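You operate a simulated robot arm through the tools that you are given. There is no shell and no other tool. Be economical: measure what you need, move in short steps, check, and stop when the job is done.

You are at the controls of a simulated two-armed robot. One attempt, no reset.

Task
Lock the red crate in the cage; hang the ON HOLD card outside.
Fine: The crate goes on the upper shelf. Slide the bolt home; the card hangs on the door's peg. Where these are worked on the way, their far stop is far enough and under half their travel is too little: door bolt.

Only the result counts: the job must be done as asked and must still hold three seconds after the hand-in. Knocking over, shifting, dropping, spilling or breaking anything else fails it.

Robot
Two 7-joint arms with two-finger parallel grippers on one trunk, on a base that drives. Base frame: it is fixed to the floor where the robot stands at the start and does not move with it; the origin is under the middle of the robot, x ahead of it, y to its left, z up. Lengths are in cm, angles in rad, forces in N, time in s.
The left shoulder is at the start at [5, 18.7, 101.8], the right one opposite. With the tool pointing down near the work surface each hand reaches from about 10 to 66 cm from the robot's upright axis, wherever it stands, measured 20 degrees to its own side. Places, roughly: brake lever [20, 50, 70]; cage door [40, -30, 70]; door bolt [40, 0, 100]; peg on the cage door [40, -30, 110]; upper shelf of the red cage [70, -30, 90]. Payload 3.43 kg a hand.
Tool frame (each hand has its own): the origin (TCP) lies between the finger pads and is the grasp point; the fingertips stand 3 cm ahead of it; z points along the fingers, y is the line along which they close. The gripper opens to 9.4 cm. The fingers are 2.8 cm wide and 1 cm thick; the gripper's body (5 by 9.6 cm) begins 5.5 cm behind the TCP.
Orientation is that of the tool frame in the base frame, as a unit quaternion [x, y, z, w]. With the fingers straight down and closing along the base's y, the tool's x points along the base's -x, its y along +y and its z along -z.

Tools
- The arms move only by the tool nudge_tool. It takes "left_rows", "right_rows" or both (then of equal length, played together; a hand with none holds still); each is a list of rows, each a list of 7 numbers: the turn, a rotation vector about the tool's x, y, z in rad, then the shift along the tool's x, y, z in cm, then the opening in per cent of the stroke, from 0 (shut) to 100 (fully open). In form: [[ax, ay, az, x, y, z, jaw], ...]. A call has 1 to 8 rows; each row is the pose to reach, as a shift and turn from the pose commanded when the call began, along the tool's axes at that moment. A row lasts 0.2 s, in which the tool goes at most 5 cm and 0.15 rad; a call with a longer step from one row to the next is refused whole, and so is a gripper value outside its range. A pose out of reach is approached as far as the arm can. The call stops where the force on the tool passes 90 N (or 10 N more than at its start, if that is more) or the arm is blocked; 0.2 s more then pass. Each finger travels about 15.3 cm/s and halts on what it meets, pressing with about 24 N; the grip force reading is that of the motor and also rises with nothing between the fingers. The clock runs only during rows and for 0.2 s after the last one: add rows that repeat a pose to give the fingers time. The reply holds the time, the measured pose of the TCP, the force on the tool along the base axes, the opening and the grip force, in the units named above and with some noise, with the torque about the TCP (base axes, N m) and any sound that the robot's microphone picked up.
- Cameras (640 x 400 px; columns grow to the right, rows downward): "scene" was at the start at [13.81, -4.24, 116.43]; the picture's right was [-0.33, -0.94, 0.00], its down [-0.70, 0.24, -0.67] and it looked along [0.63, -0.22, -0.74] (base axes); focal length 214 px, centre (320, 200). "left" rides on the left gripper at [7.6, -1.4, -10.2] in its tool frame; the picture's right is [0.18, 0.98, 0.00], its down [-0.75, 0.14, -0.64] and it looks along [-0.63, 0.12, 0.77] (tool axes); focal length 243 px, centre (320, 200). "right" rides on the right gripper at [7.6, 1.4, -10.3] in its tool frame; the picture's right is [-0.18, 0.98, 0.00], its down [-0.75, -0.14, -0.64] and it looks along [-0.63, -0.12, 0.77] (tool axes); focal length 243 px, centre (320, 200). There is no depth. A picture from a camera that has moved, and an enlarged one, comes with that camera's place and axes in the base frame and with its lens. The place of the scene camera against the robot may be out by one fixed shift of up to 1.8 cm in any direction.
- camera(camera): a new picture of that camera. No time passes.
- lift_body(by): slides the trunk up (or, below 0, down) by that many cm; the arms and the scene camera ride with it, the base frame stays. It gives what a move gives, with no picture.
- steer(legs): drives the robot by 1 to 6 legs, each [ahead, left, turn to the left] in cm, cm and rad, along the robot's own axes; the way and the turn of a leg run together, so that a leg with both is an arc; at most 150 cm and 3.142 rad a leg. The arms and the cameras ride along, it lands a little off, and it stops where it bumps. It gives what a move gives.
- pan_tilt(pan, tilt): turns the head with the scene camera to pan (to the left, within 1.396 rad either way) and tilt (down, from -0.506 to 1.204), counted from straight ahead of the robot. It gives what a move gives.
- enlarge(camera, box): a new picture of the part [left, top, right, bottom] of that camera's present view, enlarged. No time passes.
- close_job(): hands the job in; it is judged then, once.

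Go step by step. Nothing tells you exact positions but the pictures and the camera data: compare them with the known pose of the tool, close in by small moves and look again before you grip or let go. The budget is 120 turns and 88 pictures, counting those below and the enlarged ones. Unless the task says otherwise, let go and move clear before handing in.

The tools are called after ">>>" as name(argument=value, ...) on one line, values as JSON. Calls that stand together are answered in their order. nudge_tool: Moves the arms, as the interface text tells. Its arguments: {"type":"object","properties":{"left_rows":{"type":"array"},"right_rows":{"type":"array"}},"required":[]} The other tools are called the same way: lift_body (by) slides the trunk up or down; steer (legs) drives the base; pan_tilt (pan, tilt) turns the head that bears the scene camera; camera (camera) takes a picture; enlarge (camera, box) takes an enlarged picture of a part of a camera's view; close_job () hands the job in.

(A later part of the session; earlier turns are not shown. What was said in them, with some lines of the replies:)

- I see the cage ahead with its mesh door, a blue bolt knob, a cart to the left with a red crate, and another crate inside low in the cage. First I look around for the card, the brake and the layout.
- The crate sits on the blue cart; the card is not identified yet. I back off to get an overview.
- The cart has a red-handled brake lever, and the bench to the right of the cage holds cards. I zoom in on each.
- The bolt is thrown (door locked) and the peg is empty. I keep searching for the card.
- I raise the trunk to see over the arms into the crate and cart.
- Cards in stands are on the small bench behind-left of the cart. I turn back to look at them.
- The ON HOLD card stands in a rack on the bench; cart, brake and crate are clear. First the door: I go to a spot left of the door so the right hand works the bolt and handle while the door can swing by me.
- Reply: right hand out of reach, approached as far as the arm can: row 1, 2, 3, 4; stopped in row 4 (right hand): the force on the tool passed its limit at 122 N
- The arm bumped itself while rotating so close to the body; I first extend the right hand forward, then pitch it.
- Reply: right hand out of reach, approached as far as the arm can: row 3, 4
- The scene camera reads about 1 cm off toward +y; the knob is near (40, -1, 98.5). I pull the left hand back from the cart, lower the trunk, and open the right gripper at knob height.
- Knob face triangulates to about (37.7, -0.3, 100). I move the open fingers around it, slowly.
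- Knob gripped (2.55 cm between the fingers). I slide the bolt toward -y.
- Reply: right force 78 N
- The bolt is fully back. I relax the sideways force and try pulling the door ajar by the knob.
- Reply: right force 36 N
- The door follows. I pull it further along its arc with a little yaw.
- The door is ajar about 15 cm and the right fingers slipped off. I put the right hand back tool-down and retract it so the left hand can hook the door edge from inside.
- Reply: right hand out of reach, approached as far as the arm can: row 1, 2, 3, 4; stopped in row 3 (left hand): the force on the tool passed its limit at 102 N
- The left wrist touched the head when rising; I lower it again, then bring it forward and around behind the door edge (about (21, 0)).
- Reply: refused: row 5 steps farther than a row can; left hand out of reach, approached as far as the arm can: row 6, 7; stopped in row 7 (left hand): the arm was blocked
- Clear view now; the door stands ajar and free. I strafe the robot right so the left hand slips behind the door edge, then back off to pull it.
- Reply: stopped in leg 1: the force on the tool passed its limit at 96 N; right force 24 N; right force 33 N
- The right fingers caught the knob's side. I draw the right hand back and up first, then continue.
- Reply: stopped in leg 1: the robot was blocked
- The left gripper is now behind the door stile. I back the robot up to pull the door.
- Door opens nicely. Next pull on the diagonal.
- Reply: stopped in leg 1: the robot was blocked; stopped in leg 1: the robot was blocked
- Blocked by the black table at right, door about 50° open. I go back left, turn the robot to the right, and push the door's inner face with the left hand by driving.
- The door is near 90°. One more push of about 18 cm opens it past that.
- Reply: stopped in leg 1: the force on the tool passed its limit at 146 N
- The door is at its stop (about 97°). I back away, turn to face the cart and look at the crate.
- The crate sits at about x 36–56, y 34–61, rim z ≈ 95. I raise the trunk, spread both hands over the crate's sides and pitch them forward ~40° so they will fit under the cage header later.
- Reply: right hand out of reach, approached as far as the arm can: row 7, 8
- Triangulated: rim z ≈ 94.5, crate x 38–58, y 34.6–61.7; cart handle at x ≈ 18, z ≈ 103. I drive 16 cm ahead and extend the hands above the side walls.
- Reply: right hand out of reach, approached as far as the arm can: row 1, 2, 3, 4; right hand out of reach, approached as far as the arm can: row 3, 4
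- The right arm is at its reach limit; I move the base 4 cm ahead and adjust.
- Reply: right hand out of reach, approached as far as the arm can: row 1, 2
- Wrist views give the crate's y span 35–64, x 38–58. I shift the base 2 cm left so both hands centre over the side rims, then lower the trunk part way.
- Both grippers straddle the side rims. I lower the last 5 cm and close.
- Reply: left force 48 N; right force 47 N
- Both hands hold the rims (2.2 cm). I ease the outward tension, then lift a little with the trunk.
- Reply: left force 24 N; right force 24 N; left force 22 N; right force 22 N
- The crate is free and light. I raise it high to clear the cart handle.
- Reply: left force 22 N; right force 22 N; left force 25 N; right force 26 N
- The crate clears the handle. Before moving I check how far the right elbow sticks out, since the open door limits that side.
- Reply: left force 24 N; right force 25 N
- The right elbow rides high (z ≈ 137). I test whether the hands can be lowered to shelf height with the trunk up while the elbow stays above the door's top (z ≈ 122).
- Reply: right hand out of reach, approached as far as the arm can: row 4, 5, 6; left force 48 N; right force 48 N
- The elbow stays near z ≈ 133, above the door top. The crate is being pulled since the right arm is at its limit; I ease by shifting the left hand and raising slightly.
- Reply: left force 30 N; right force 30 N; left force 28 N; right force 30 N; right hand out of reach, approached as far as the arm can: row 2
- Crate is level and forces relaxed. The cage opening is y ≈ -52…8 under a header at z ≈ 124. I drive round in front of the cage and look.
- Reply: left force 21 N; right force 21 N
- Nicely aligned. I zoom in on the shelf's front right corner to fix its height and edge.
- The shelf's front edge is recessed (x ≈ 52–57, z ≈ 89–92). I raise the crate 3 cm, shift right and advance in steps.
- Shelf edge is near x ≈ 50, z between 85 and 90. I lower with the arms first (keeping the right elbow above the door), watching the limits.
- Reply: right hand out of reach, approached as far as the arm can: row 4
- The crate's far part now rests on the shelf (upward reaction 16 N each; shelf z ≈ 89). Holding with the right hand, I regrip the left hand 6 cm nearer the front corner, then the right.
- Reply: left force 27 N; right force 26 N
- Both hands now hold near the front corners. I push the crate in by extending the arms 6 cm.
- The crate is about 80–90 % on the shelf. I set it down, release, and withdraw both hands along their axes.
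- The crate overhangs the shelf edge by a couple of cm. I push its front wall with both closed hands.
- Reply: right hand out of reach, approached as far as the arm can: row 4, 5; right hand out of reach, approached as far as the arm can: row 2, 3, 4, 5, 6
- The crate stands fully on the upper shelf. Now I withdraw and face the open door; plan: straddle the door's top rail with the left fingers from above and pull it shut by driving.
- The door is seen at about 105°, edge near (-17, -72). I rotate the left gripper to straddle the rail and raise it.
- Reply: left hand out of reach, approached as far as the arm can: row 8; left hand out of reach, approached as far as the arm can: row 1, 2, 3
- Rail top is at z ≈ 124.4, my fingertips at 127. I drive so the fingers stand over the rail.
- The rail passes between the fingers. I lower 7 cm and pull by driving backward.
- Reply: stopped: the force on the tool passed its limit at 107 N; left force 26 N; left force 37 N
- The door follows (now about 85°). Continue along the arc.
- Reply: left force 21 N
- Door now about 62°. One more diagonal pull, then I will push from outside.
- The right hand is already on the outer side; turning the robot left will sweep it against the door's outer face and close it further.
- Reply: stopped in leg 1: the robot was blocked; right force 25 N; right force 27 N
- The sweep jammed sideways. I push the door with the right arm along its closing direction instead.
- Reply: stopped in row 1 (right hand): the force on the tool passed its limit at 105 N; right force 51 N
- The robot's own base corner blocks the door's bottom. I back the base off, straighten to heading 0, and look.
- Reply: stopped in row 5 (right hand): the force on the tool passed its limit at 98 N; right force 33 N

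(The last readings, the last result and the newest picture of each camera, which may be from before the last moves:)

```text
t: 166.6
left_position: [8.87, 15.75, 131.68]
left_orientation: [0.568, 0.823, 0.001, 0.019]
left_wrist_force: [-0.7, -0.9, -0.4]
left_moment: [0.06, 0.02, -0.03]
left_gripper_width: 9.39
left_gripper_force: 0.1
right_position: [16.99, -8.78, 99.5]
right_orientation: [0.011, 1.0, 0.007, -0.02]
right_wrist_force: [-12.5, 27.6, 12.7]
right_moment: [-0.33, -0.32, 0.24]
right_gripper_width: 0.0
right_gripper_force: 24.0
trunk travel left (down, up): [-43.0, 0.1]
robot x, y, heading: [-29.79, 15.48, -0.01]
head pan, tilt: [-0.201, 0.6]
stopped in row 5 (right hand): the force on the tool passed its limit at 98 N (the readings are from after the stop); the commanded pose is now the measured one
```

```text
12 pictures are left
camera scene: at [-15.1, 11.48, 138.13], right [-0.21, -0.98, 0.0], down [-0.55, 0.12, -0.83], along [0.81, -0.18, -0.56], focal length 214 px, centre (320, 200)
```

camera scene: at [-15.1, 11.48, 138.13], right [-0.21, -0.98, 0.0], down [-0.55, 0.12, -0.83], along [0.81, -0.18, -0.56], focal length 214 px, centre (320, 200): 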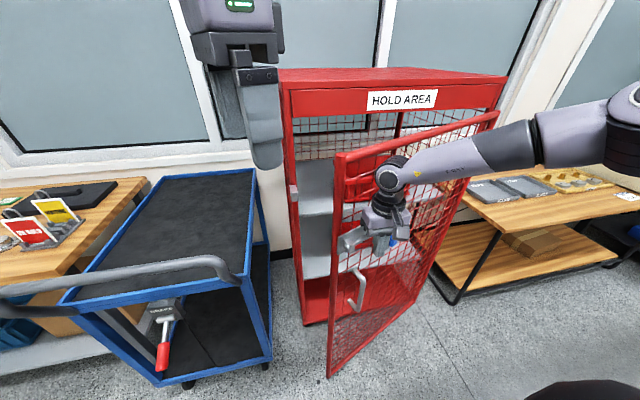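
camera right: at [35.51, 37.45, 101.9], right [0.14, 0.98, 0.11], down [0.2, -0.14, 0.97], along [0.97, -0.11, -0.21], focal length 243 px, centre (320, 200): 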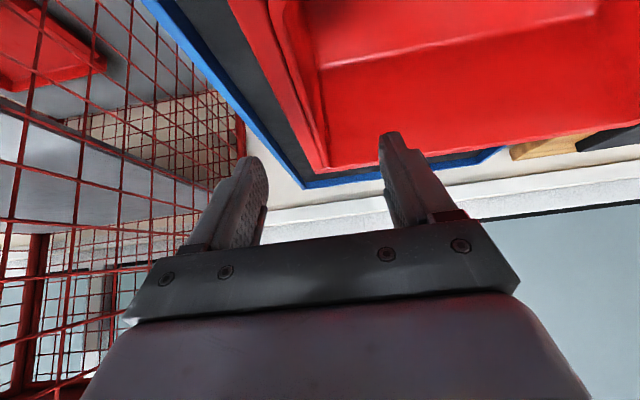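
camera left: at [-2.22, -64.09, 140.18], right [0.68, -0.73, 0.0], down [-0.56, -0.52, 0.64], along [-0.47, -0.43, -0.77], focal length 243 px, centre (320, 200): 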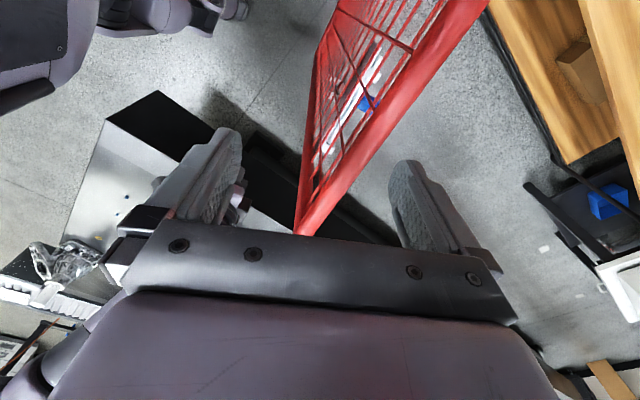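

The door is at about 30°. I retract from the bolt hardware, raise the hand above it, and push on.

>>> nudge_tool(right_rows=[[0, 0, 0, 4, 0, 0, 0], [0, 0, 0, 7, 0, -2, 0], [0, 0, 0, 7, 1, -6, 0], [0, 0, 0, 7, 2, -10, 0], [0, 0, 0, 7, 3, -12, 0], [0, 0, 0, 3, 3, -12, 0], [0, 0, 0, -1, 3, -12, 0]])

>>> steer(legs=[[16, -2, 0]])

>>> camera(camera="scene")

```text
t: 168.2
left_position: [9.0, 15.61, 131.63]
left_orientation: [0.568, 0.823, 0.0, 0.017]
left_wrist_force: [0.0, -0.2, -1.1]
left_moment: [0.04, 0.0, 0.04]
left_gripper_width: 9.39
left_gripper_force: 0.0
right_position: [18.91, -6.82, 111.0]
right_orientation: [0.016, 1.0, -0.001, -0.021]
right_wrist_force: [0.2, -0.1, -0.1]
right_moment: [0.01, -0.01, -0.02]
right_gripper_width: 0.0
right_gripper_force: 24.7
trunk travel left (down, up): [-43.0, 0.1]
robot x, y, heading: [-29.84, 15.32, -0.02]
head pan, tilt: [-0.201, 0.6]
```

```text
t: 169.6
left_position: [24.88, 13.41, 131.59]
left_orientation: [0.567, 0.823, 0.0, 0.018]
left_wrist_force: [-0.7, -0.3, -0.5]
left_moment: [0.01, 0.02, 0.01]
left_gripper_width: 9.4
left_gripper_force: 0.0
right_position: [34.76, -9.0, 111.01]
right_orientation: [0.014, 1.0, 0.0, -0.02]
right_wrist_force: [0.7, -0.1, -0.3]
right_moment: [0.0, 0.04, 0.04]
right_gripper_width: 0.0
right_gripper_force: 24.1
trunk travel left (down, up): [-43.0, 0.1]
robot x, y, heading: [-14.3, 12.76, -0.011]
head pan, tilt: [-0.201, 0.6]
```

```text
11 pictures are left
camera scene: at [0.91, 9.13, 138.06], right [-0.21, -0.98, 0.0], down [-0.55, 0.12, -0.82], along [0.81, -0.18, -0.57], focal length 214 px, centre (320, 200)
```

scene: 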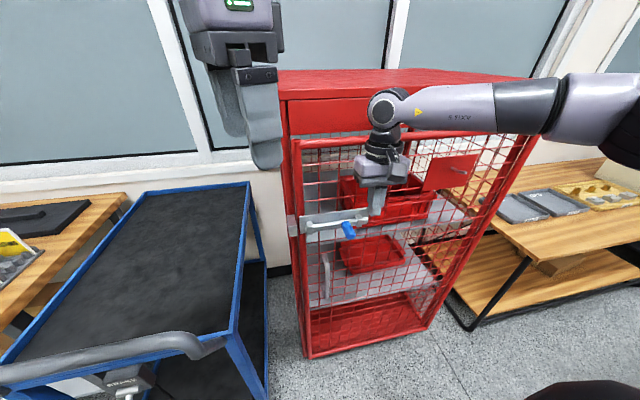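

>>> nudge_tool(right_rows=[[0, 0, 0, -1, 0, 0, 0], [0, 0, 0, -2, 0, 0, 0], [0, 0, 0, -3, 0, 0, 0], [0, 0, 0, -4, 0, 0, 0], [0, 0, 0, -5, 0, 0, 0], [0, 0, 0, -5.8, 0, 0, 0]])

>>> enlarge(camera="scene", box=[270, 110, 450, 250])

```text
t: 171.0
left_position: [24.76, 13.46, 131.66]
left_orientation: [0.567, 0.823, 0.001, 0.018]
left_wrist_force: [-0.5, -0.3, 0.6]
left_moment: [0.01, 0.0, -0.01]
left_gripper_width: 9.41
left_gripper_force: 0.0
right_position: [37.18, -11.24, 110.89]
right_orientation: [0.015, 1.0, 0.0, -0.02]
right_wrist_force: [0.3, -0.3, -0.7]
right_moment: [0.0, 0.02, -0.01]
right_gripper_width: 0.0
right_gripper_force: 23.9
right hand out of reach, approached as far as the arm can: row 2, 3, 4, 5, 6
trunk travel left (down, up): [-43.0, 0.1]
robot x, y, heading: [-14.19, 12.84, -0.014]
head pan, tilt: [-0.201, 0.6]
```

```text
2.86 times, centred on (360, 180) of scene
camera zoom: at [0.83, 9.14, 138.07], right [-0.21, -0.98, 0.0], down [-0.55, 0.12, -0.83], along [0.81, -0.18, -0.56], focal length 613 px, centre (206, 257)
```

zoom: 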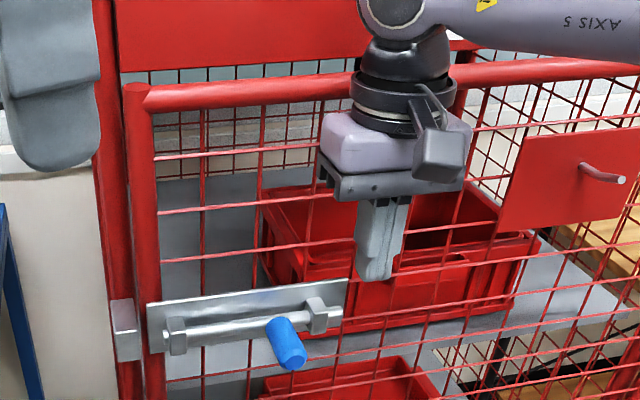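

The door is within a couple of centimetres of closed. I drive gently to press it home.

>>> steer(legs=[[4, 0, 0]])

>>> enlarge(camera="scene", box=[270, 110, 450, 250])

```text
t: 171.9
left_position: [27.1, 13.34, 131.65]
left_orientation: [0.568, 0.823, 0.001, 0.018]
left_wrist_force: [0.8, 0.8, -0.8]
left_moment: [0.0, 0.0, 0.01]
left_gripper_width: 9.41
left_gripper_force: 0.0
right_position: [38.64, -11.41, 111.19]
right_orientation: [0.009, 0.999, -0.001, -0.031]
right_wrist_force: [-17.7, -2.2, 5.8]
right_moment: [0.23, -1.89, 0.14]
right_gripper_width: 0.0
right_gripper_force: 23.7
trunk travel left (down, up): [-43.0, 0.1]
robot x, y, heading: [-11.61, 12.89, -0.017]
head pan, tilt: [-0.201, 0.6]
stopped in leg 1: the force on the tool passed its limit at 102 N (the readings are from after the stop); the commanded pose is now the measured one
```

```text
2.86 times, centred on (360, 180) of scene
camera zoom: at [3.02, 9.03, 138.11], right [-0.22, -0.98, 0.0], down [-0.55, 0.12, -0.83], along [0.81, -0.18, -0.56], focal length 613 px, centre (206, 257)
```

zoom: 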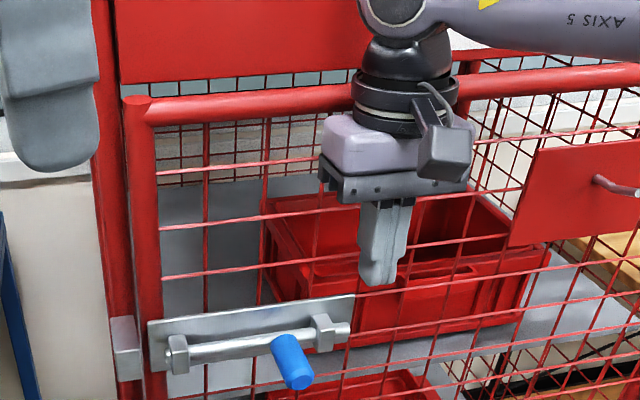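

The door is against its stop. Now I back off slightly, lower the closed right fingers beside the knob, and push the bolt toward +y.

>>> nudge_tool(right_rows=[[0, 0, 0, 1.6, 0, 0, 0], [0, 0, 0, 1.6, 0, 3, 0], [0, 0, 0, 1.6, 0, 6, 0], [0, 0, 0, 1.6, 0, 9, 0], [0, 0, 0, 1.6, 0, 11, 0], [0, 0, 0, 1.6, 0, 11, 0]])

>>> enlarge(camera="scene", box=[270, 130, 430, 250])

```text
t: 173.3
left_position: [27.49, 13.35, 131.52]
left_orientation: [0.568, 0.823, 0.0, 0.019]
left_wrist_force: [-0.5, -0.6, -0.6]
left_moment: [0.05, 0.01, 0.03]
left_gripper_width: 9.4
left_gripper_force: 0.0
right_position: [36.48, -11.51, 100.25]
right_orientation: [0.009, 0.999, -0.001, -0.031]
right_wrist_force: [0.4, -0.1, 0.6]
right_moment: [0.0, -0.02, 0.02]
right_gripper_width: 0.02
right_gripper_force: 23.8
right hand out of reach, approached as far as the arm can: row 5, 6
trunk travel left (down, up): [-43.0, 0.1]
robot x, y, heading: [-11.68, 12.67, -0.019]
head pan, tilt: [-0.201, 0.6]
```

```text
3.33 times, centred on (350, 190) of scene
camera zoom: at [3.4, 9.07, 138.07], right [-0.22, -0.98, 0.0], down [-0.55, 0.12, -0.83], along [0.81, -0.18, -0.56], focal length 715 px, centre (220, 233)
```

zoom: 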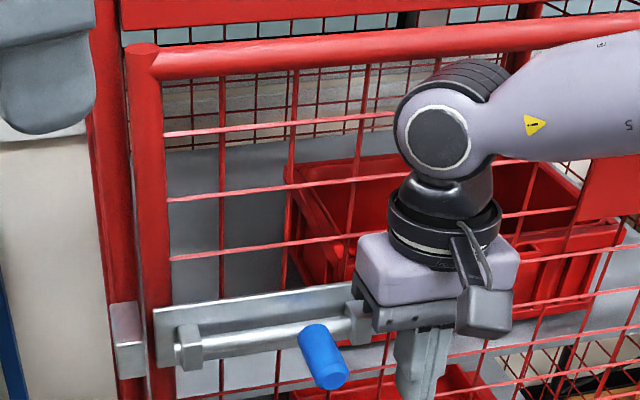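

>>> nudge_tool(right_rows=[[0, 0, 0, 0, 2, 0, 0], [0, 0, 0, 0, 3.5, 0, 0], [0, 0, 0, 0, 5, 0, 0], [0, 0, 0, 0, 6.2, 0, 0], [0, 0, 0, 0, 7.4, 0, 0], [0, 0, 0, 0, 8.4, 0, 0], [0, 0, 0, 0, 9.2, 0, 0]])

```text
t: 174.9
left_position: [27.32, 13.45, 131.59]
left_orientation: [0.567, 0.823, 0.0, 0.017]
left_wrist_force: [-0.2, 0.9, 0.0]
left_moment: [-0.01, 0.02, -0.02]
left_gripper_width: 9.4
left_gripper_force: 0.0
right_position: [33.11, -7.02, 102.21]
right_orientation: [0.009, 0.999, -0.001, -0.032]
right_wrist_force: [0.6, -0.4, -0.2]
right_moment: [-0.01, -0.03, 0.0]
right_gripper_width: 0.0
right_gripper_force: 24.1
right hand out of reach, approached as far as the arm can: row 1, 2, 3, 4, 5, 6, 7
trunk travel left (down, up): [-43.0, 0.1]
robot x, y, heading: [-11.65, 12.88, -0.016]
head pan, tilt: [-0.201, 0.6]
```

The arm limit pulled it off; I return to the previous pose and use the base's sideways drive instead.

>>> nudge_tool(right_rows=[[0, 0, 0, 0, -2.5, 1, 0], [0, 0, 0, 0, -5, 2, 0], [0, 0, 0, -2, -5, 2, 0], [0, 0, 0, -4.2, -5, 2, 0]])

>>> steer(legs=[[0.5, 8.8, 0]])

>>> enlarge(camera="scene", box=[270, 130, 430, 250])

```text
t: 175.9
left_position: [27.48, 13.39, 131.52]
left_orientation: [0.567, 0.823, 0.0, 0.018]
left_wrist_force: [-0.2, 0.1, 0.3]
left_moment: [0.03, 0.0, -0.05]
left_gripper_width: 9.39
left_gripper_force: 0.0
right_position: [36.92, -12.13, 100.26]
right_orientation: [0.009, 0.999, -0.001, -0.031]
right_wrist_force: [0.1, -0.2, 0.9]
right_moment: [0.02, 0.04, -0.01]
right_gripper_width: 0.0
right_gripper_force: 24.4
right hand out of reach, approached as far as the arm can: row 4
trunk travel left (down, up): [-43.0, 0.1]
robot x, y, heading: [-11.39, 12.77, -0.018]
head pan, tilt: [-0.201, 0.6]
```

```text
t: 177.3
left_position: [28.13, 22.16, 131.54]
left_orientation: [0.567, 0.824, 0.0, 0.017]
left_wrist_force: [-0.1, -0.3, -0.4]
left_moment: [-0.04, -0.01, -0.04]
left_gripper_width: 9.38
left_gripper_force: 0.1
right_position: [37.6, -3.41, 100.17]
right_orientation: [0.009, 0.999, -0.001, -0.031]
right_wrist_force: [0.3, 0.3, 0.3]
right_moment: [0.01, 0.01, 0.03]
right_gripper_width: 0.0
right_gripper_force: 23.7
trunk travel left (down, up): [-43.0, 0.1]
robot x, y, heading: [-11.02, 21.67, -0.016]
head pan, tilt: [-0.201, 0.6]
```

```text
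3.33 times, centred on (350, 190) of scene
camera zoom: at [4.03, 17.76, 138.07], right [-0.21, -0.98, 0.0], down [-0.55, 0.12, -0.83], along [0.81, -0.18, -0.56], focal length 715 px, centre (220, 233)
```

zoom: 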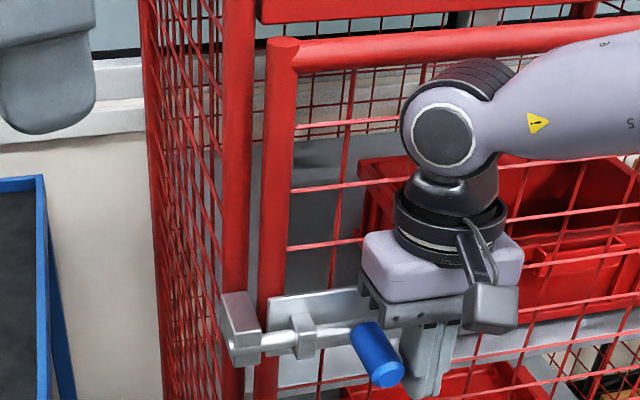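

The bolt has entered the keeper. I push up to 2 cm more to its far stop.

>>> steer(legs=[[0, 2.2, 0]])

>>> enlarge(camera="scene", box=[270, 130, 430, 250])

```text
t: 178.2
left_position: [27.86, 23.58, 131.72]
left_orientation: [0.568, 0.823, 0.004, 0.016]
left_wrist_force: [-0.1, 0.1, 0.7]
left_moment: [0.01, -0.02, 0.02]
left_gripper_width: 9.37
left_gripper_force: 0.1
right_position: [37.46, -2.83, 100.2]
right_orientation: [0.014, 0.999, -0.009, -0.031]
right_wrist_force: [-1.5, -58.0, 19.5]
right_moment: [0.2, 0.04, 0.17]
right_gripper_width: 0.01
right_gripper_force: 23.3
trunk travel left (down, up): [-43.0, 0.1]
robot x, y, heading: [-10.74, 23.38, -0.016]
head pan, tilt: [-0.201, 0.6]
```

```text
3.33 times, centred on (350, 190) of scene
camera zoom: at [3.87, 19.17, 138.1], right [-0.22, -0.98, -0.01], down [-0.55, 0.13, -0.83], along [0.81, -0.17, -0.56], focal length 715 px, centre (220, 233)
```

zoom: 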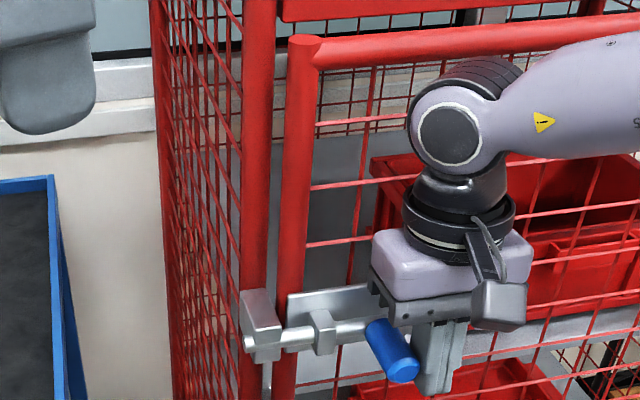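

The bolt is fully home (58 N at the stop, same place as originally). Now I back off, retract the right hand, and go to the card, which I triangulate at x ≈ 53.5, y ≈ 87–95, top z ≈ 97, loop top ≈ 100.

>>> steer(legs=[[0, -2.5, 0], [-34, 0, 0]])

>>> nudge_tool(right_rows=[[0, 0, 0, 3.5, 0, -1, 0], [0, 0, 0, 7, 0, -2, 0], [0, 0, 0, 10.5, 0, -3, 0], [0, 0, 0, 14, 0, -4, 0], [0, 0, 0, 17.5, 0, -5, 0], [0, 0, 0, 21, 0, -6, 0], [0, 0, 0, 24, 0, -7, 0]])

>>> steer(legs=[[0, 86, 0]])

```text
t: 180.9
left_position: [-6.15, 22.35, 131.54]
left_orientation: [0.565, 0.825, 0.001, 0.018]
left_wrist_force: [0.5, 0.4, 0.1]
left_moment: [0.02, 0.01, 0.02]
left_gripper_width: 9.4
left_gripper_force: 0.0
right_position: [3.52, -4.0, 100.26]
right_orientation: [0.011, 0.999, -0.012, -0.032]
right_wrist_force: [0.0, 0.2, 0.6]
right_moment: [0.02, -0.04, 0.01]
right_gripper_width: 0.01
right_gripper_force: 24.0
trunk travel left (down, up): [-43.0, 0.1]
robot x, y, heading: [-45.19, 21.47, -0.009]
head pan, tilt: [-0.201, 0.6]
```

```text
t: 182.5
left_position: [-6.14, 22.4, 131.53]
left_orientation: [0.566, 0.824, 0.0, 0.018]
left_wrist_force: [-0.7, -0.6, 0.1]
left_moment: [0.01, 0.01, -0.02]
left_gripper_width: 9.41
left_gripper_force: 0.1
right_position: [-19.87, -3.21, 108.77]
right_orientation: [0.012, 0.999, -0.012, -0.031]
right_wrist_force: [-0.1, -0.2, 0.1]
right_moment: [-0.02, 0.03, -0.04]
right_gripper_width: 0.0
right_gripper_force: 24.8
trunk travel left (down, up): [-43.0, 0.1]
robot x, y, heading: [-45.58, 21.22, -0.014]
head pan, tilt: [-0.201, 0.6]
```

```text
t: 190.5
left_position: [-5.57, 109.0, 131.57]
left_orientation: [0.561, 0.828, 0.0, 0.017]
left_wrist_force: [-0.3, 0.0, 0.7]
left_moment: [0.01, -0.01, -0.01]
left_gripper_width: 9.39
left_gripper_force: 0.0
right_position: [-19.12, 83.42, 108.66]
right_orientation: [0.006, 0.999, -0.012, -0.032]
right_wrist_force: [0.0, 0.9, 0.3]
right_moment: [-0.05, -0.01, 0.0]
right_gripper_width: 0.0
right_gripper_force: 23.8
trunk travel left (down, up): [-43.0, 0.1]
robot x, y, heading: [-44.76, 107.44, 0.003]
head pan, tilt: [-0.201, 0.6]
```

>>> steer(legs=[[0, 0, -0.382], [39.5, 16.5, 0]])

>>> lift_body(by=-12)

```text
t: 194.2
left_position: [34.25, 95.5, 131.56]
left_orientation: [0.708, 0.706, -0.003, 0.017]
left_wrist_force: [0.2, -0.3, 0.1]
left_moment: [-0.01, 0.02, -0.02]
left_gripper_width: 9.38
left_gripper_force: 0.1
right_position: [12.3, 76.64, 108.76]
right_orientation: [0.196, 0.98, -0.006, -0.033]
right_wrist_force: [0.1, 0.0, -0.5]
right_moment: [-0.02, 0.0, -0.02]
right_gripper_width: 0.0
right_gripper_force: 24.5
trunk travel left (down, up): [-43.0, 0.1]
robot x, y, heading: [-2.45, 108.56, -0.381]
head pan, tilt: [-0.201, 0.6]
```

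```text
t: 195.7
left_position: [34.25, 95.52, 119.56]
left_orientation: [0.708, 0.706, -0.002, 0.017]
left_wrist_force: [-0.4, 0.3, -0.3]
left_moment: [0.01, -0.04, 0.01]
left_gripper_width: 9.39
left_gripper_force: 0.0
right_position: [12.01, 76.62, 96.64]
right_orientation: [0.195, 0.98, -0.006, -0.033]
right_wrist_force: [0.0, 0.4, -0.2]
right_moment: [0.0, 0.0, -0.01]
right_gripper_width: 0.01
right_gripper_force: 24.2
trunk travel left (down, up): [-31.0, 12.1]
robot x, y, heading: [-2.53, 108.77, -0.389]
head pan, tilt: [-0.201, 0.6]
```

>>> nudge_tool(left_rows=[[0, 0, 0, -1.2, 3.5, 1.5, 60], [0, 0, 0, -2.4, 7, 3, 60], [0, 0, 0, -3.6, 10.5, 4.5, 60], [0, 0, 0, -4.8, 14, 6, 60], [0, 0, 0, -6.2, 17, 7.5, 60], [0, 0, 0, -6.5, 18.5, 9, 60]])

>>> camera(camera="left")

```text
t: 197.1
left_position: [37.48, 94.66, 111.33]
left_orientation: [0.706, 0.708, -0.003, 0.018]
left_wrist_force: [-0.4, -1.0, 0.0]
left_moment: [0.02, -0.01, 0.03]
left_gripper_width: 5.66
left_gripper_force: 0.0
left hand out of reach, approached as far as the arm can: row 1, 2, 3, 4, 5, 6
right_position: [12.15, 76.73, 96.76]
right_orientation: [0.196, 0.98, -0.005, -0.033]
right_wrist_force: [-0.2, 0.3, 1.0]
right_moment: [0.0, 0.0, -0.02]
right_gripper_width: 0.03
right_gripper_force: 24.1
trunk travel left (down, up): [-31.0, 12.1]
robot x, y, heading: [-2.44, 108.9, -0.383]
head pan, tilt: [-0.201, 0.6]
```

```text
5 pictures are left
camera left: at [35.95, 102.51, 121.26], right [0.98, 0.19, 0.02], down [0.13, -0.73, 0.67], along [0.14, -0.65, -0.74], focal length 243 px, centre (320, 200)
```

left: 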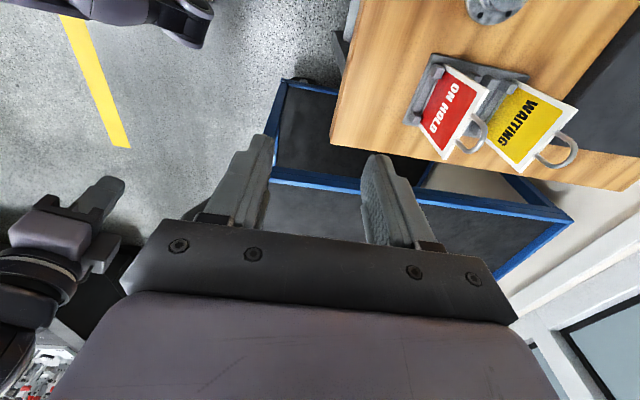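

With the wrist yawed 90° the arm cannot reach. Better: grip the card by its left and right edges (width ≈ 7.8 < 9.4) with the normal closing direction. I straighten the robot and rotate the wrist back.

>>> lift_body(by=4)

>>> steer(legs=[[0, 0, 0.383], [0, -20, 0]])

>>> nudge_tool(left_rows=[[0, 0, -0.15, 0, 0, 0, 100], [0, 0, -0.3, 0, 0, 0, 100], [0, 0, -0.45, 0, 0, 0, 100], [0, 0, -0.6, 0, 0, 0, 100], [0, 0, -0.75, 0, 0, 0, 100], [0, 0, -0.9, 0, 0, 0, 100], [0, 0, -1.05, 0, 0, 0, 100], [0, 0, -1.19, 0, 0, 0, 100]])

```text
t: 198.0
left_position: [37.57, 94.49, 115.41]
left_orientation: [0.707, 0.707, -0.003, 0.019]
left_wrist_force: [-0.1, 0.1, -1.0]
left_moment: [0.0, 0.02, 0.01]
left_gripper_width: 5.62
left_gripper_force: 0.1
right_position: [12.17, 76.59, 100.78]
right_orientation: [0.197, 0.98, -0.006, -0.033]
right_wrist_force: [0.7, 0.6, -0.1]
right_moment: [0.01, -0.01, 0.0]
right_gripper_width: 0.01
right_gripper_force: 23.8
trunk travel left (down, up): [-35.0, 8.1]
robot x, y, heading: [-2.55, 109.24, -0.386]
head pan, tilt: [-0.201, 0.6]
```

```text
t: 201.5
left_position: [40.32, 90.92, 115.41]
left_orientation: [0.558, 0.83, 0.0, 0.018]
left_wrist_force: [0.9, -0.5, -0.1]
left_moment: [-0.01, 0.02, -0.03]
left_gripper_width: 5.61
left_gripper_force: 0.1
right_position: [23.5, 64.59, 100.71]
right_orientation: [0.004, 0.999, -0.013, -0.031]
right_wrist_force: [18.1, -3.1, 1.3]
right_moment: [-0.23, -0.1, 0.06]
right_gripper_width: 0.0
right_gripper_force: 24.2
trunk travel left (down, up): [-35.0, 8.1]
robot x, y, heading: [-2.47, 88.97, -0.002]
head pan, tilt: [-0.201, 0.6]
```

```text
t: 203.3
left_position: [40.2, 90.85, 115.34]
left_orientation: [-0.005, 1.0, -0.011, 0.015]
left_wrist_force: [-0.6, -0.4, 0.7]
left_moment: [0.01, -0.01, -0.01]
left_gripper_width: 9.38
left_gripper_force: 0.1
right_position: [23.56, 64.64, 100.76]
right_orientation: [0.004, 0.999, -0.014, -0.031]
right_wrist_force: [11.8, 0.0, 4.3]
right_moment: [-0.02, -0.03, 0.04]
right_gripper_width: 0.01
right_gripper_force: 23.9
trunk travel left (down, up): [-35.0, 8.1]
robot x, y, heading: [-2.47, 89.27, 0.001]
head pan, tilt: [-0.201, 0.6]
```

The right hand is touching the cart handle; I lift it clear straight up.

>>> nudge_tool(right_rows=[[0, 0, 0, 0, 0.5, -2, 0], [0, 0, 0, -0.5, 1, -4, 0], [0, 0, 0, -0.5, 1.5, -7, 0], [0, 0, 0, -0.5, 2, -10, 0], [0, 0, 0, 0, 2, -12, 0]])

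>>> camera(camera="left")

```text
t: 204.5
left_position: [39.91, 90.75, 115.33]
left_orientation: [-0.004, 1.0, -0.011, 0.016]
left_wrist_force: [-0.3, 0.3, 0.0]
left_moment: [-0.04, 0.04, 0.01]
left_gripper_width: 9.41
left_gripper_force: 0.1
right_position: [24.18, 66.86, 112.65]
right_orientation: [0.003, 0.999, -0.014, -0.031]
right_wrist_force: [-0.9, 0.1, -0.3]
right_moment: [0.02, 0.05, -0.03]
right_gripper_width: 0.0
right_gripper_force: 24.2
trunk travel left (down, up): [-35.0, 8.1]
robot x, y, heading: [-2.34, 88.85, 0.004]
head pan, tilt: [-0.201, 0.6]
```

```text
4 pictures are left
camera left: at [32.19, 89.53, 125.37], right [-0.19, 0.98, -0.03], down [0.73, 0.16, 0.66], along [0.65, 0.11, -0.75], focal length 243 px, centre (320, 200)
```

left: 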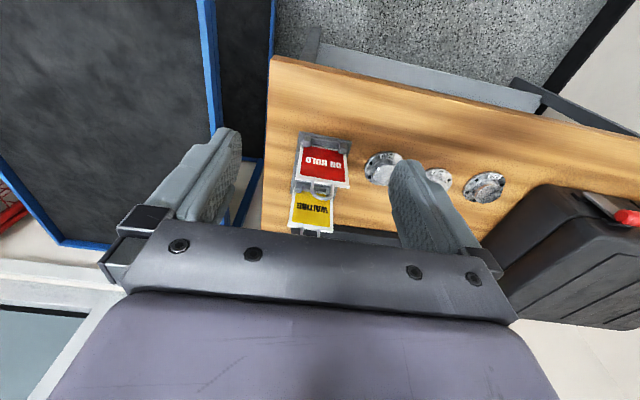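

The card is at x ≈ 53.4, y 89.8–97.5, top z ≈ 97. I move the open gripper above it.

>>> nudge_tool(left_rows=[[0, 0, 0, -3, 0.8, 1.5, 100], [0, 0, 0, -6, 1.6, 3, 100], [0, 0, 0, -9, 2.4, 5, 100], [0, 0, 0, -11.5, 3.2, 7, 100], [0, 0, 0, -13, 3.3, 9, 100]])

>>> camera(camera="left")

```text
t: 205.7
left_position: [53.22, 93.98, 106.73]
left_orientation: [-0.004, 1.0, -0.01, 0.015]
left_wrist_force: [0.1, 0.3, 0.3]
left_moment: [-0.01, 0.04, 0.03]
left_gripper_width: 9.4
left_gripper_force: 0.1
right_position: [24.26, 67.01, 112.5]
right_orientation: [0.003, 0.999, -0.014, -0.031]
right_wrist_force: [-0.3, 0.2, -0.3]
right_moment: [-0.02, 0.04, 0.0]
right_gripper_width: 0.0
right_gripper_force: 24.0
trunk travel left (down, up): [-35.0, 8.1]
robot x, y, heading: [-2.19, 88.9, 0.008]
head pan, tilt: [-0.201, 0.6]
```

```text
3 pictures are left
camera left: at [45.37, 92.73, 116.67], right [-0.19, 0.98, -0.03], down [0.73, 0.16, 0.66], along [0.65, 0.11, -0.75], focal length 243 px, centre (320, 200)
```

left: 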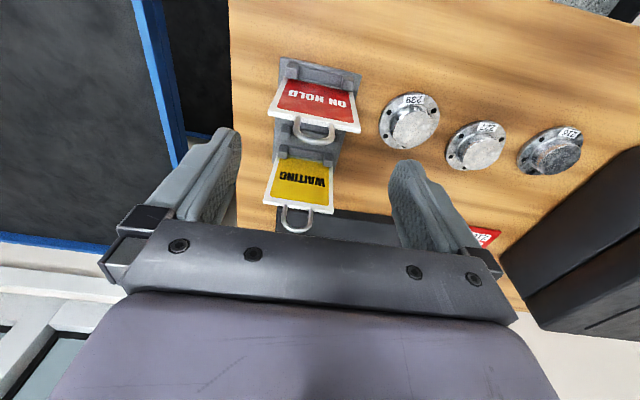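

Refined: card x ≈ 54.4, y 89.75–97.9, top z ≈ 96. I descend so the fingers pass outside its two side edges, then close.

>>> nudge_tool(left_rows=[[0, 0, 0, -0.8, 0, 2, 100], [0, 0, 0, -0.8, 0.1, 4, 100], [0, 0, 0, -0.8, 0.1, 6, 100], [0, 0, 0, -0.8, 0.1, 8, 100], [0, 0, 0, -0.8, 0.1, 9.7, 100], [0, 0, 0, -0.8, 0.1, 11.2, 100]])

>>> nudge_tool(left_rows=[[0, 0, 0, 0, 0, 0, 90], [0, 0, 0, 0, 0, 0, 82], [0, 0, 0, 0, 0, 0, 70], [0, 0, 0, 0, 0, 0, 50], [0, 0, 0, 0, 0, 0, 50]])

```text
t: 207.1
left_position: [54.4, 94.04, 95.41]
left_orientation: [-0.005, 1.0, -0.011, 0.016]
left_wrist_force: [-0.1, 0.1, 0.0]
left_moment: [0.04, 0.01, 0.02]
left_gripper_width: 9.4
left_gripper_force: 0.0
right_position: [24.11, 66.99, 112.61]
right_orientation: [0.004, 0.999, -0.014, -0.031]
right_wrist_force: [0.1, 0.7, 0.0]
right_moment: [0.03, -0.01, 0.0]
right_gripper_width: 0.0
right_gripper_force: 23.8
trunk travel left (down, up): [-35.0, 8.1]
robot x, y, heading: [-2.02, 88.75, 0.004]
head pan, tilt: [-0.201, 0.6]
```

```text
t: 208.3
left_position: [54.38, 94.03, 95.46]
left_orientation: [-0.005, 1.0, -0.01, 0.016]
left_wrist_force: [-0.3, -0.2, -0.3]
left_moment: [-0.01, -0.01, 0.01]
left_gripper_width: 8.42
left_gripper_force: 24.0
right_position: [24.26, 66.93, 112.59]
right_orientation: [0.003, 0.999, -0.014, -0.031]
right_wrist_force: [-0.6, 0.0, -0.3]
right_moment: [0.03, 0.0, 0.01]
right_gripper_width: 0.01
right_gripper_force: 23.5
trunk travel left (down, up): [-35.0, 8.1]
robot x, y, heading: [-2.4, 89.3, 0.0]
head pan, tilt: [-0.201, 0.6]
```

The card's edges are gripped (8.4 cm). I lift it out of the rack and check.

>>> lift_body(by=8)

>>> nudge_tool(left_rows=[[0, 0, 0, 0, 0, -2, 50], [0, 0, 0, 0, 0, -4, 50], [0, 0, 0, 0, 0, -6, 50], [0, 0, 0, 0, 0, -8, 50]])

>>> camera(camera="left")

```text
t: 209.5
left_position: [54.39, 94.02, 103.43]
left_orientation: [-0.005, 1.0, -0.01, 0.016]
left_wrist_force: [0.2, 0.2, -0.5]
left_moment: [-0.03, 0.02, 0.01]
left_gripper_width: 8.41
left_gripper_force: 24.5
right_position: [24.32, 67.11, 120.52]
right_orientation: [0.003, 0.999, -0.013, -0.03]
right_wrist_force: [-0.4, -0.4, -0.8]
right_moment: [0.0, -0.04, 0.03]
right_gripper_width: 0.02
right_gripper_force: 24.0
trunk travel left (down, up): [-43.0, 0.1]
robot x, y, heading: [-2.42, 88.98, 0.004]
head pan, tilt: [-0.201, 0.6]
```

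```text
t: 210.5
left_position: [54.15, 94.07, 111.53]
left_orientation: [-0.004, 1.0, -0.01, 0.016]
left_wrist_force: [-0.1, -0.5, 0.3]
left_moment: [-0.01, -0.01, 0.0]
left_gripper_width: 8.42
left_gripper_force: 23.7
right_position: [24.38, 67.01, 120.44]
right_orientation: [0.004, 0.999, -0.014, -0.031]
right_wrist_force: [-0.4, 1.0, 0.1]
right_moment: [0.02, 0.02, 0.02]
right_gripper_width: 0.0
right_gripper_force: 24.1
trunk travel left (down, up): [-43.0, 0.1]
robot x, y, heading: [-2.2, 88.95, 0.002]
head pan, tilt: [-0.201, 0.6]
```

```text
2 pictures are left
camera left: at [46.25, 92.89, 121.44], right [-0.19, 0.98, -0.03], down [0.73, 0.16, 0.66], along [0.65, 0.11, -0.75], focal length 243 px, centre (320, 200)
```

left: 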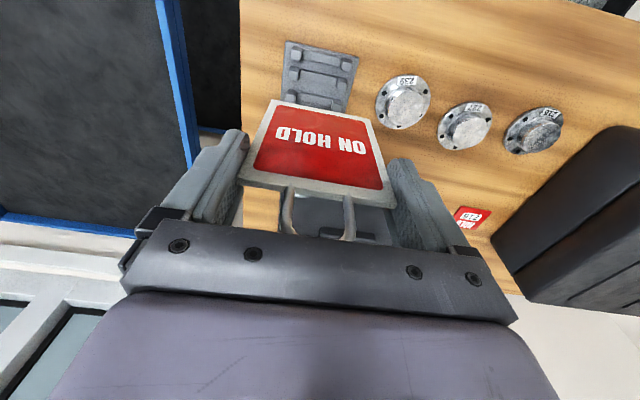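

Card held squarely, loop upright. I drive around to the front of the cage door and stop ahead of the peg (tip ≈ (40, -35.4, 113.5)).

>>> steer(legs=[[-44, 0, 0], [0, -90, 0], [23, 0, 0], [0, -39, 0]])

```text
t: 225.9
left_position: [31.6, -35.96, 111.38]
left_orientation: [0.002, 1.0, -0.011, 0.016]
left_wrist_force: [-0.7, 0.3, 0.1]
left_moment: [-0.01, -0.01, 0.03]
left_gripper_width: 8.43
left_gripper_force: 23.7
right_position: [1.39, -62.71, 120.55]
right_orientation: [0.01, 0.999, -0.013, -0.03]
right_wrist_force: [-0.6, 0.1, 0.1]
right_moment: [0.02, -0.02, 0.01]
right_gripper_width: 0.0
right_gripper_force: 23.5
trunk travel left (down, up): [-43.0, 0.1]
robot x, y, heading: [-25.23, -40.35, -0.007]
head pan, tilt: [-0.201, 0.6]
```

I fine-align sideways (+0.9 cm) and approach in small drives, watching forces.

>>> steer(legs=[[5.5, 0.8, 0.007]])

>>> pan_tilt(pan=0.15, tilt=0.45)

>>> enlarge(camera="scene", box=[240, 130, 400, 250])

```text
t: 226.9
left_position: [37.09, -34.74, 111.3]
left_orientation: [-0.002, 1.0, -0.01, 0.015]
left_wrist_force: [0.1, -0.1, -0.1]
left_moment: [-0.07, 0.04, -0.01]
left_gripper_width: 8.45
left_gripper_force: 23.8
right_position: [7.03, -61.76, 120.48]
right_orientation: [0.007, 0.999, -0.014, -0.031]
right_wrist_force: [1.2, 0.7, 0.4]
right_moment: [0.03, 0.03, 0.0]
right_gripper_width: 0.0
right_gripper_force: 24.1
trunk travel left (down, up): [-43.0, 0.1]
robot x, y, heading: [-19.27, -39.17, -0.011]
head pan, tilt: [-0.201, 0.6]
```

```text
t: 227.7
left_position: [36.91, -34.79, 111.3]
left_orientation: [-0.001, 1.0, -0.01, 0.015]
left_wrist_force: [0.6, -0.5, -0.8]
left_moment: [0.0, 0.03, -0.01]
left_gripper_width: 8.42
left_gripper_force: 24.2
right_position: [6.9, -61.85, 120.56]
right_orientation: [0.006, 0.999, -0.013, -0.031]
right_wrist_force: [0.3, 0.0, 0.2]
right_moment: [-0.05, 0.0, 0.01]
right_gripper_width: 0.02
right_gripper_force: 24.4
trunk travel left (down, up): [-43.0, 0.1]
robot x, y, heading: [-19.69, -39.85, -0.007]
head pan, tilt: [0.15, 0.45]
```

```text
3.33 times, centred on (320, 190) of scene
camera zoom: at [-4.1, -39.87, 139.42], right [0.15, -0.99, 0.0], down [-0.43, -0.06, -0.9], along [0.89, 0.13, -0.44], focal length 715 px, centre (320, 233)
```

zoom: 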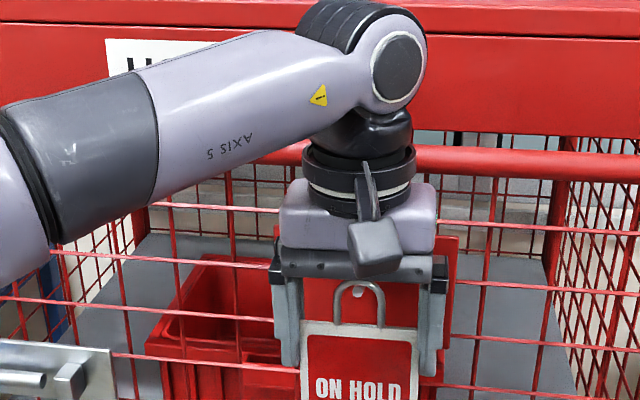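

The peg's tip shows inside the loop, just under its top. I drive 3.7 cm forward to thread it.

>>> steer(legs=[[3.7, 0, 0]])

```text
t: 228.7
left_position: [39.2, -34.69, 111.7]
left_orientation: [0.001, 1.0, -0.006, 0.002]
left_wrist_force: [-12.9, 4.5, 3.1]
left_moment: [-0.26, -0.97, 0.23]
left_gripper_width: 8.41
left_gripper_force: 23.8
right_position: [10.14, -61.59, 120.57]
right_orientation: [0.006, 0.999, -0.013, -0.029]
right_wrist_force: [-0.3, -0.9, 0.8]
right_moment: [0.0, -0.02, -0.01]
right_gripper_width: 0.01
right_gripper_force: 24.2
trunk travel left (down, up): [-43.0, 0.1]
robot x, y, heading: [-16.42, -39.74, 0.004]
head pan, tilt: [0.15, 0.45]
stopped in leg 1: the robot was blocked; the commanded pose is now the measured one
```

The upright hand touches the door's top rail or header before the loop is far enough on. I back off a bit, pitch the hand 0.25 rad so the wrist leans back, and go forward again.

>>> steer(legs=[[-2.2, 0, -0.004]])

>>> nudge_tool(left_rows=[[0, -0.1, 0, 0, 0, 0, 50], [0, -0.2, 0, 0, 0, 0, 50], [0, -0.27, 0, 0, 0, 0, 50], [0, -0.27, 0, 0, 0, 0, 50]])

```text
t: 229.4
left_position: [37.3, -35.05, 111.45]
left_orientation: [0.004, 1.0, -0.006, 0.003]
left_wrist_force: [-0.3, -0.4, -0.1]
left_moment: [-0.06, -0.01, 0.0]
left_gripper_width: 8.43
left_gripper_force: 23.7
right_position: [8.05, -61.84, 120.46]
right_orientation: [0.008, 0.999, -0.013, -0.03]
right_wrist_force: [-0.4, -0.3, 0.3]
right_moment: [-0.03, 0.0, 0.0]
right_gripper_width: 0.0
right_gripper_force: 23.8
trunk travel left (down, up): [-43.0, 0.1]
robot x, y, heading: [-18.36, -39.78, -0.001]
head pan, tilt: [0.15, 0.45]
```

```text
t: 230.4
left_position: [37.5, -35.06, 111.42]
left_orientation: [0.003, 0.991, -0.006, 0.136]
left_wrist_force: [-0.7, -0.5, -0.8]
left_moment: [0.02, 0.03, 0.0]
left_gripper_width: 8.43
left_gripper_force: 24.0
right_position: [8.22, -61.73, 120.43]
right_orientation: [0.007, 0.999, -0.014, -0.032]
right_wrist_force: [-0.3, -0.3, 0.1]
right_moment: [0.02, -0.02, -0.02]
right_gripper_width: 0.0
right_gripper_force: 23.9
trunk travel left (down, up): [-43.0, 0.1]
robot x, y, heading: [-18.49, -39.81, -0.002]
head pan, tilt: [0.15, 0.45]
```

>>> steer(legs=[[3.8, 0.4, 0]])

```text
t: 231.4
left_position: [40.8, -34.71, 111.39]
left_orientation: [0.005, 0.992, -0.004, 0.128]
left_wrist_force: [-0.3, 0.1, -0.1]
left_moment: [-0.02, -0.01, -0.02]
left_gripper_width: 8.42
left_gripper_force: 23.7
right_position: [11.99, -61.44, 120.46]
right_orientation: [0.008, 0.999, -0.013, -0.031]
right_wrist_force: [0.3, 0.8, -0.8]
right_moment: [0.02, -0.02, 0.0]
right_gripper_width: 0.0
right_gripper_force: 24.1
trunk travel left (down, up): [-43.0, 0.1]
robot x, y, heading: [-14.79, -38.91, -0.006]
head pan, tilt: [0.15, 0.45]
stopped in leg 1: the robot was blocked; the commanded pose is now the measured one
```

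No force on the card; I test by lowering 1.5 cm: the loop should come to rest on the peg.

>>> nudge_tool(left_rows=[[0, 0, 0, 0.13, 0, 0.5, 50], [0, 0, 0, 0.26, 0, 1.0, 50], [0, 0, 0, 0.4, 0, 1.5, 50], [0, 0, 0, 0.52, 0, 2.0, 50]])

```text
t: 232.4
left_position: [40.73, -34.59, 109.54]
left_orientation: [0.003, 0.991, -0.005, 0.132]
left_wrist_force: [0.4, 4.8, 16.0]
left_moment: [-0.19, 0.07, -0.02]
left_gripper_width: 8.47
left_gripper_force: 23.8
right_position: [11.93, -61.37, 120.63]
right_orientation: [0.008, 0.999, -0.014, -0.032]
right_wrist_force: [0.0, -0.7, -0.6]
right_moment: [-0.02, -0.01, -0.02]
right_gripper_width: 0.0
right_gripper_force: 24.0
trunk travel left (down, up): [-43.0, 0.1]
robot x, y, heading: [-14.8, -39.32, 0.001]
head pan, tilt: [0.15, 0.45]
```

The card takes 16 N upward — the loop rests on the peg. I use my last picture to confirm before letting go.

>>> enlarge(camera="scene", box=[260, 150, 400, 250])

```text
4.00 times, centred on (330, 200) of scene
camera zoom: at [0.79, -39.4, 139.47], right [0.15, -0.99, 0.0], down [-0.43, -0.06, -0.9], along [0.89, 0.13, -0.43], focal length 858 px, centre (280, 200)
```

zoom: 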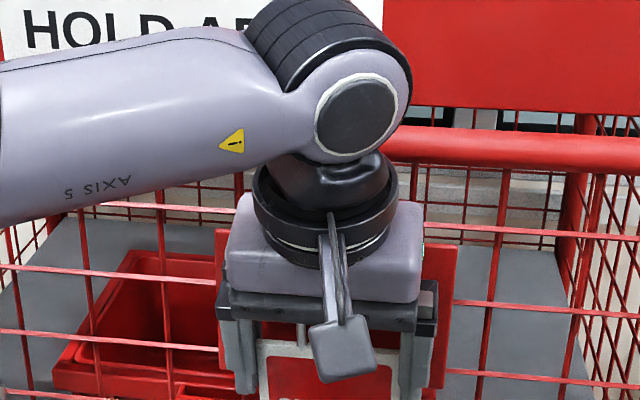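

The camera mount hides the loop, but the force agrees. I relieve the load a little and try another 1 cm inward before releasing.

>>> nudge_tool(left_rows=[[0, 0, 0, -0.2, 0, -0.7, 50], [0, 0, 0, -0.7, 0, -0.6, 50], [0, 0, 0, -1.2, 0, -0.45, 50]])

```text
t: 233.2
left_position: [40.7, -34.78, 109.67]
left_orientation: [0.006, 0.992, -0.003, 0.123]
left_wrist_force: [-54.5, 7.9, -22.0]
left_moment: [-0.91, -3.06, 1.09]
left_gripper_width: 8.41
left_gripper_force: 24.8
right_position: [11.44, -61.33, 120.61]
right_orientation: [0.009, 0.999, -0.013, -0.029]
right_wrist_force: [0.7, -0.6, 0.4]
right_moment: [-0.01, 0.01, 0.0]
right_gripper_width: 0.0
right_gripper_force: 24.2
trunk travel left (down, up): [-43.0, 0.1]
robot x, y, heading: [-14.51, -39.08, -0.006]
head pan, tilt: [0.15, 0.45]
```

The card's lower edge is at the plate, so the loop is about 1.2 cm or more over the peg. I ease the push, settle the loop, and open slowly.

>>> nudge_tool(left_rows=[[0, 0, 0, 0.5, 0, -0.1, 50], [0, 0, 0, 0.9, 0, 0, 50], [0, 0, 0, 1.0, 0, 0.2, 50]])

```text
t: 234.1
left_position: [40.86, -34.79, 110.1]
left_orientation: [0.004, 0.991, -0.006, 0.134]
left_wrist_force: [-6.3, -3.6, 2.5]
left_moment: [0.24, -0.53, 0.03]
left_gripper_width: 8.42
left_gripper_force: 23.7
right_position: [12.03, -61.5, 120.6]
right_orientation: [0.008, 0.999, -0.012, -0.031]
right_wrist_force: [0.1, 0.4, -0.8]
right_moment: [0.01, -0.02, -0.03]
right_gripper_width: 0.01
right_gripper_force: 23.9
trunk travel left (down, up): [-43.0, 0.1]
robot x, y, heading: [-14.4, -39.25, 0.0]
head pan, tilt: [0.15, 0.45]
```

>>> nudge_tool(left_rows=[[0, 0, 0, 0.1, 0, 0.4, 80], [0, 0, 0, 0.1, 0, 0.4, 92], [0, 0, 0, 0.1, 0, 0.4, 96], [0, 0, 0, 0.1, 0, 0.4, 100], [0, 0, 0, 0.1, 0, 0.4, 100], [0, 0, 0, 0.1, 0, 0.4, 100]])

```text
t: 235.4
left_position: [40.81, -34.71, 109.14]
left_orientation: [0.005, 0.992, -0.004, 0.129]
left_wrist_force: [-2.6, 1.0, 0.2]
left_moment: [-0.08, -0.21, 0.08]
left_gripper_width: 9.39
left_gripper_force: 0.1
right_position: [11.98, -61.49, 120.58]
right_orientation: [0.009, 0.999, -0.014, -0.031]
right_wrist_force: [-0.6, 0.1, 0.4]
right_moment: [-0.01, 0.02, 0.01]
right_gripper_width: 0.0
right_gripper_force: 23.9
trunk travel left (down, up): [-43.0, 0.1]
robot x, y, heading: [-14.44, -39.71, -0.002]
head pan, tilt: [0.15, 0.45]
```

Released with no drag. I raise 1.5 cm to free the palm from the peg, then back straight out.

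>>> nudge_tool(left_rows=[[0, 0, 0, -0.2, 0, -0.7, 100], [0, 0, 0, -0.4, 0, -1.4, 100], [0, 0, 0, -0.4, 0, -1.4, 100]])

>>> nudge_tool(left_rows=[[0, 0, 0, 1, 0, -0.3, 100], [0, 0, 0, 2, 0, -0.5, 100], [0, 0, 0, 3, 0, -0.8, 100], [0, 0, 0, 4, 0, -1.1, 100], [0, 0, 0, 5, 0, -1.3, 100], [0, 0, 0, 6, 0, -1.6, 100], [0, 0, 0, 7, 0, -1.9, 100]])

>>> steer(legs=[[-15, 0, 0]])

```text
t: 236.2
left_position: [40.86, -34.78, 110.64]
left_orientation: [0.005, 0.992, -0.005, 0.129]
left_wrist_force: [-4.3, -0.4, -2.8]
left_moment: [-0.03, -0.24, 0.09]
left_gripper_width: 9.4
left_gripper_force: 0.2
right_position: [11.98, -61.36, 120.51]
right_orientation: [0.007, 0.999, -0.013, -0.032]
right_wrist_force: [0.7, 0.1, 0.0]
right_moment: [0.01, 0.02, -0.01]
right_gripper_width: 0.0
right_gripper_force: 24.4
trunk travel left (down, up): [-43.0, 0.1]
robot x, y, heading: [-14.65, -39.41, -0.003]
head pan, tilt: [0.15, 0.45]
```

```text
t: 237.8
left_position: [33.5, -34.7, 110.72]
left_orientation: [0.005, 0.992, -0.004, 0.13]
left_wrist_force: [0.3, -0.2, -0.4]
left_moment: [0.03, 0.0, 0.01]
left_gripper_width: 9.42
left_gripper_force: 0.0
right_position: [11.96, -61.47, 120.52]
right_orientation: [0.008, 0.999, -0.014, -0.032]
right_wrist_force: [0.5, 0.5, 0.6]
right_moment: [0.0, -0.01, 0.01]
right_gripper_width: 0.01
right_gripper_force: 24.2
trunk travel left (down, up): [-43.0, 0.1]
robot x, y, heading: [-14.41, -39.05, -0.005]
head pan, tilt: [0.15, 0.45]
```

```text
t: 239.2
left_position: [18.72, -34.4, 110.72]
left_orientation: [0.004, 0.992, -0.004, 0.129]
left_wrist_force: [0.0, 0.5, -0.3]
left_moment: [0.01, -0.01, 0.01]
left_gripper_width: 9.39
left_gripper_force: 0.0
right_position: [-2.87, -61.34, 120.57]
right_orientation: [0.007, 0.999, -0.013, -0.031]
right_wrist_force: [-0.4, -0.4, 0.1]
right_moment: [-0.01, -0.05, -0.03]
right_gripper_width: 0.0
right_gripper_force: 23.7
trunk travel left (down, up): [-43.0, 0.1]
robot x, y, heading: [-29.62, -39.1, -0.001]
head pan, tilt: [0.15, 0.45]
```

The hands came away from the card without drag, and the microphone reported no sound of anything falling. The robot is clear of the cage, so I hand the job in.

>>> close_job()

```text
The job is handed in.
```

I handed the job in. The red crate is on the upper shelf, the door is shut with the bolt pushed to its far stop, and the ON HOLD card should be hanging on the door's peg.

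- **Card not seen:** I had no pictures left after letting go. I judged the hang by touch: before I let go, lowering the card met about 16 N upward, as if the loop were on the peg. The loop is probably only about 1 cm past the peg's tip.
- **Cart handle touched:** my right hand pressed against the blue cart's handle with about 18 N for a moment while I was lining up for the card. I did not check afterwards whether the cart had moved.
- **Door stops:** opening and closing the door, I hit its stops with about 146 N and 102 N at the peak. I saw no damage.
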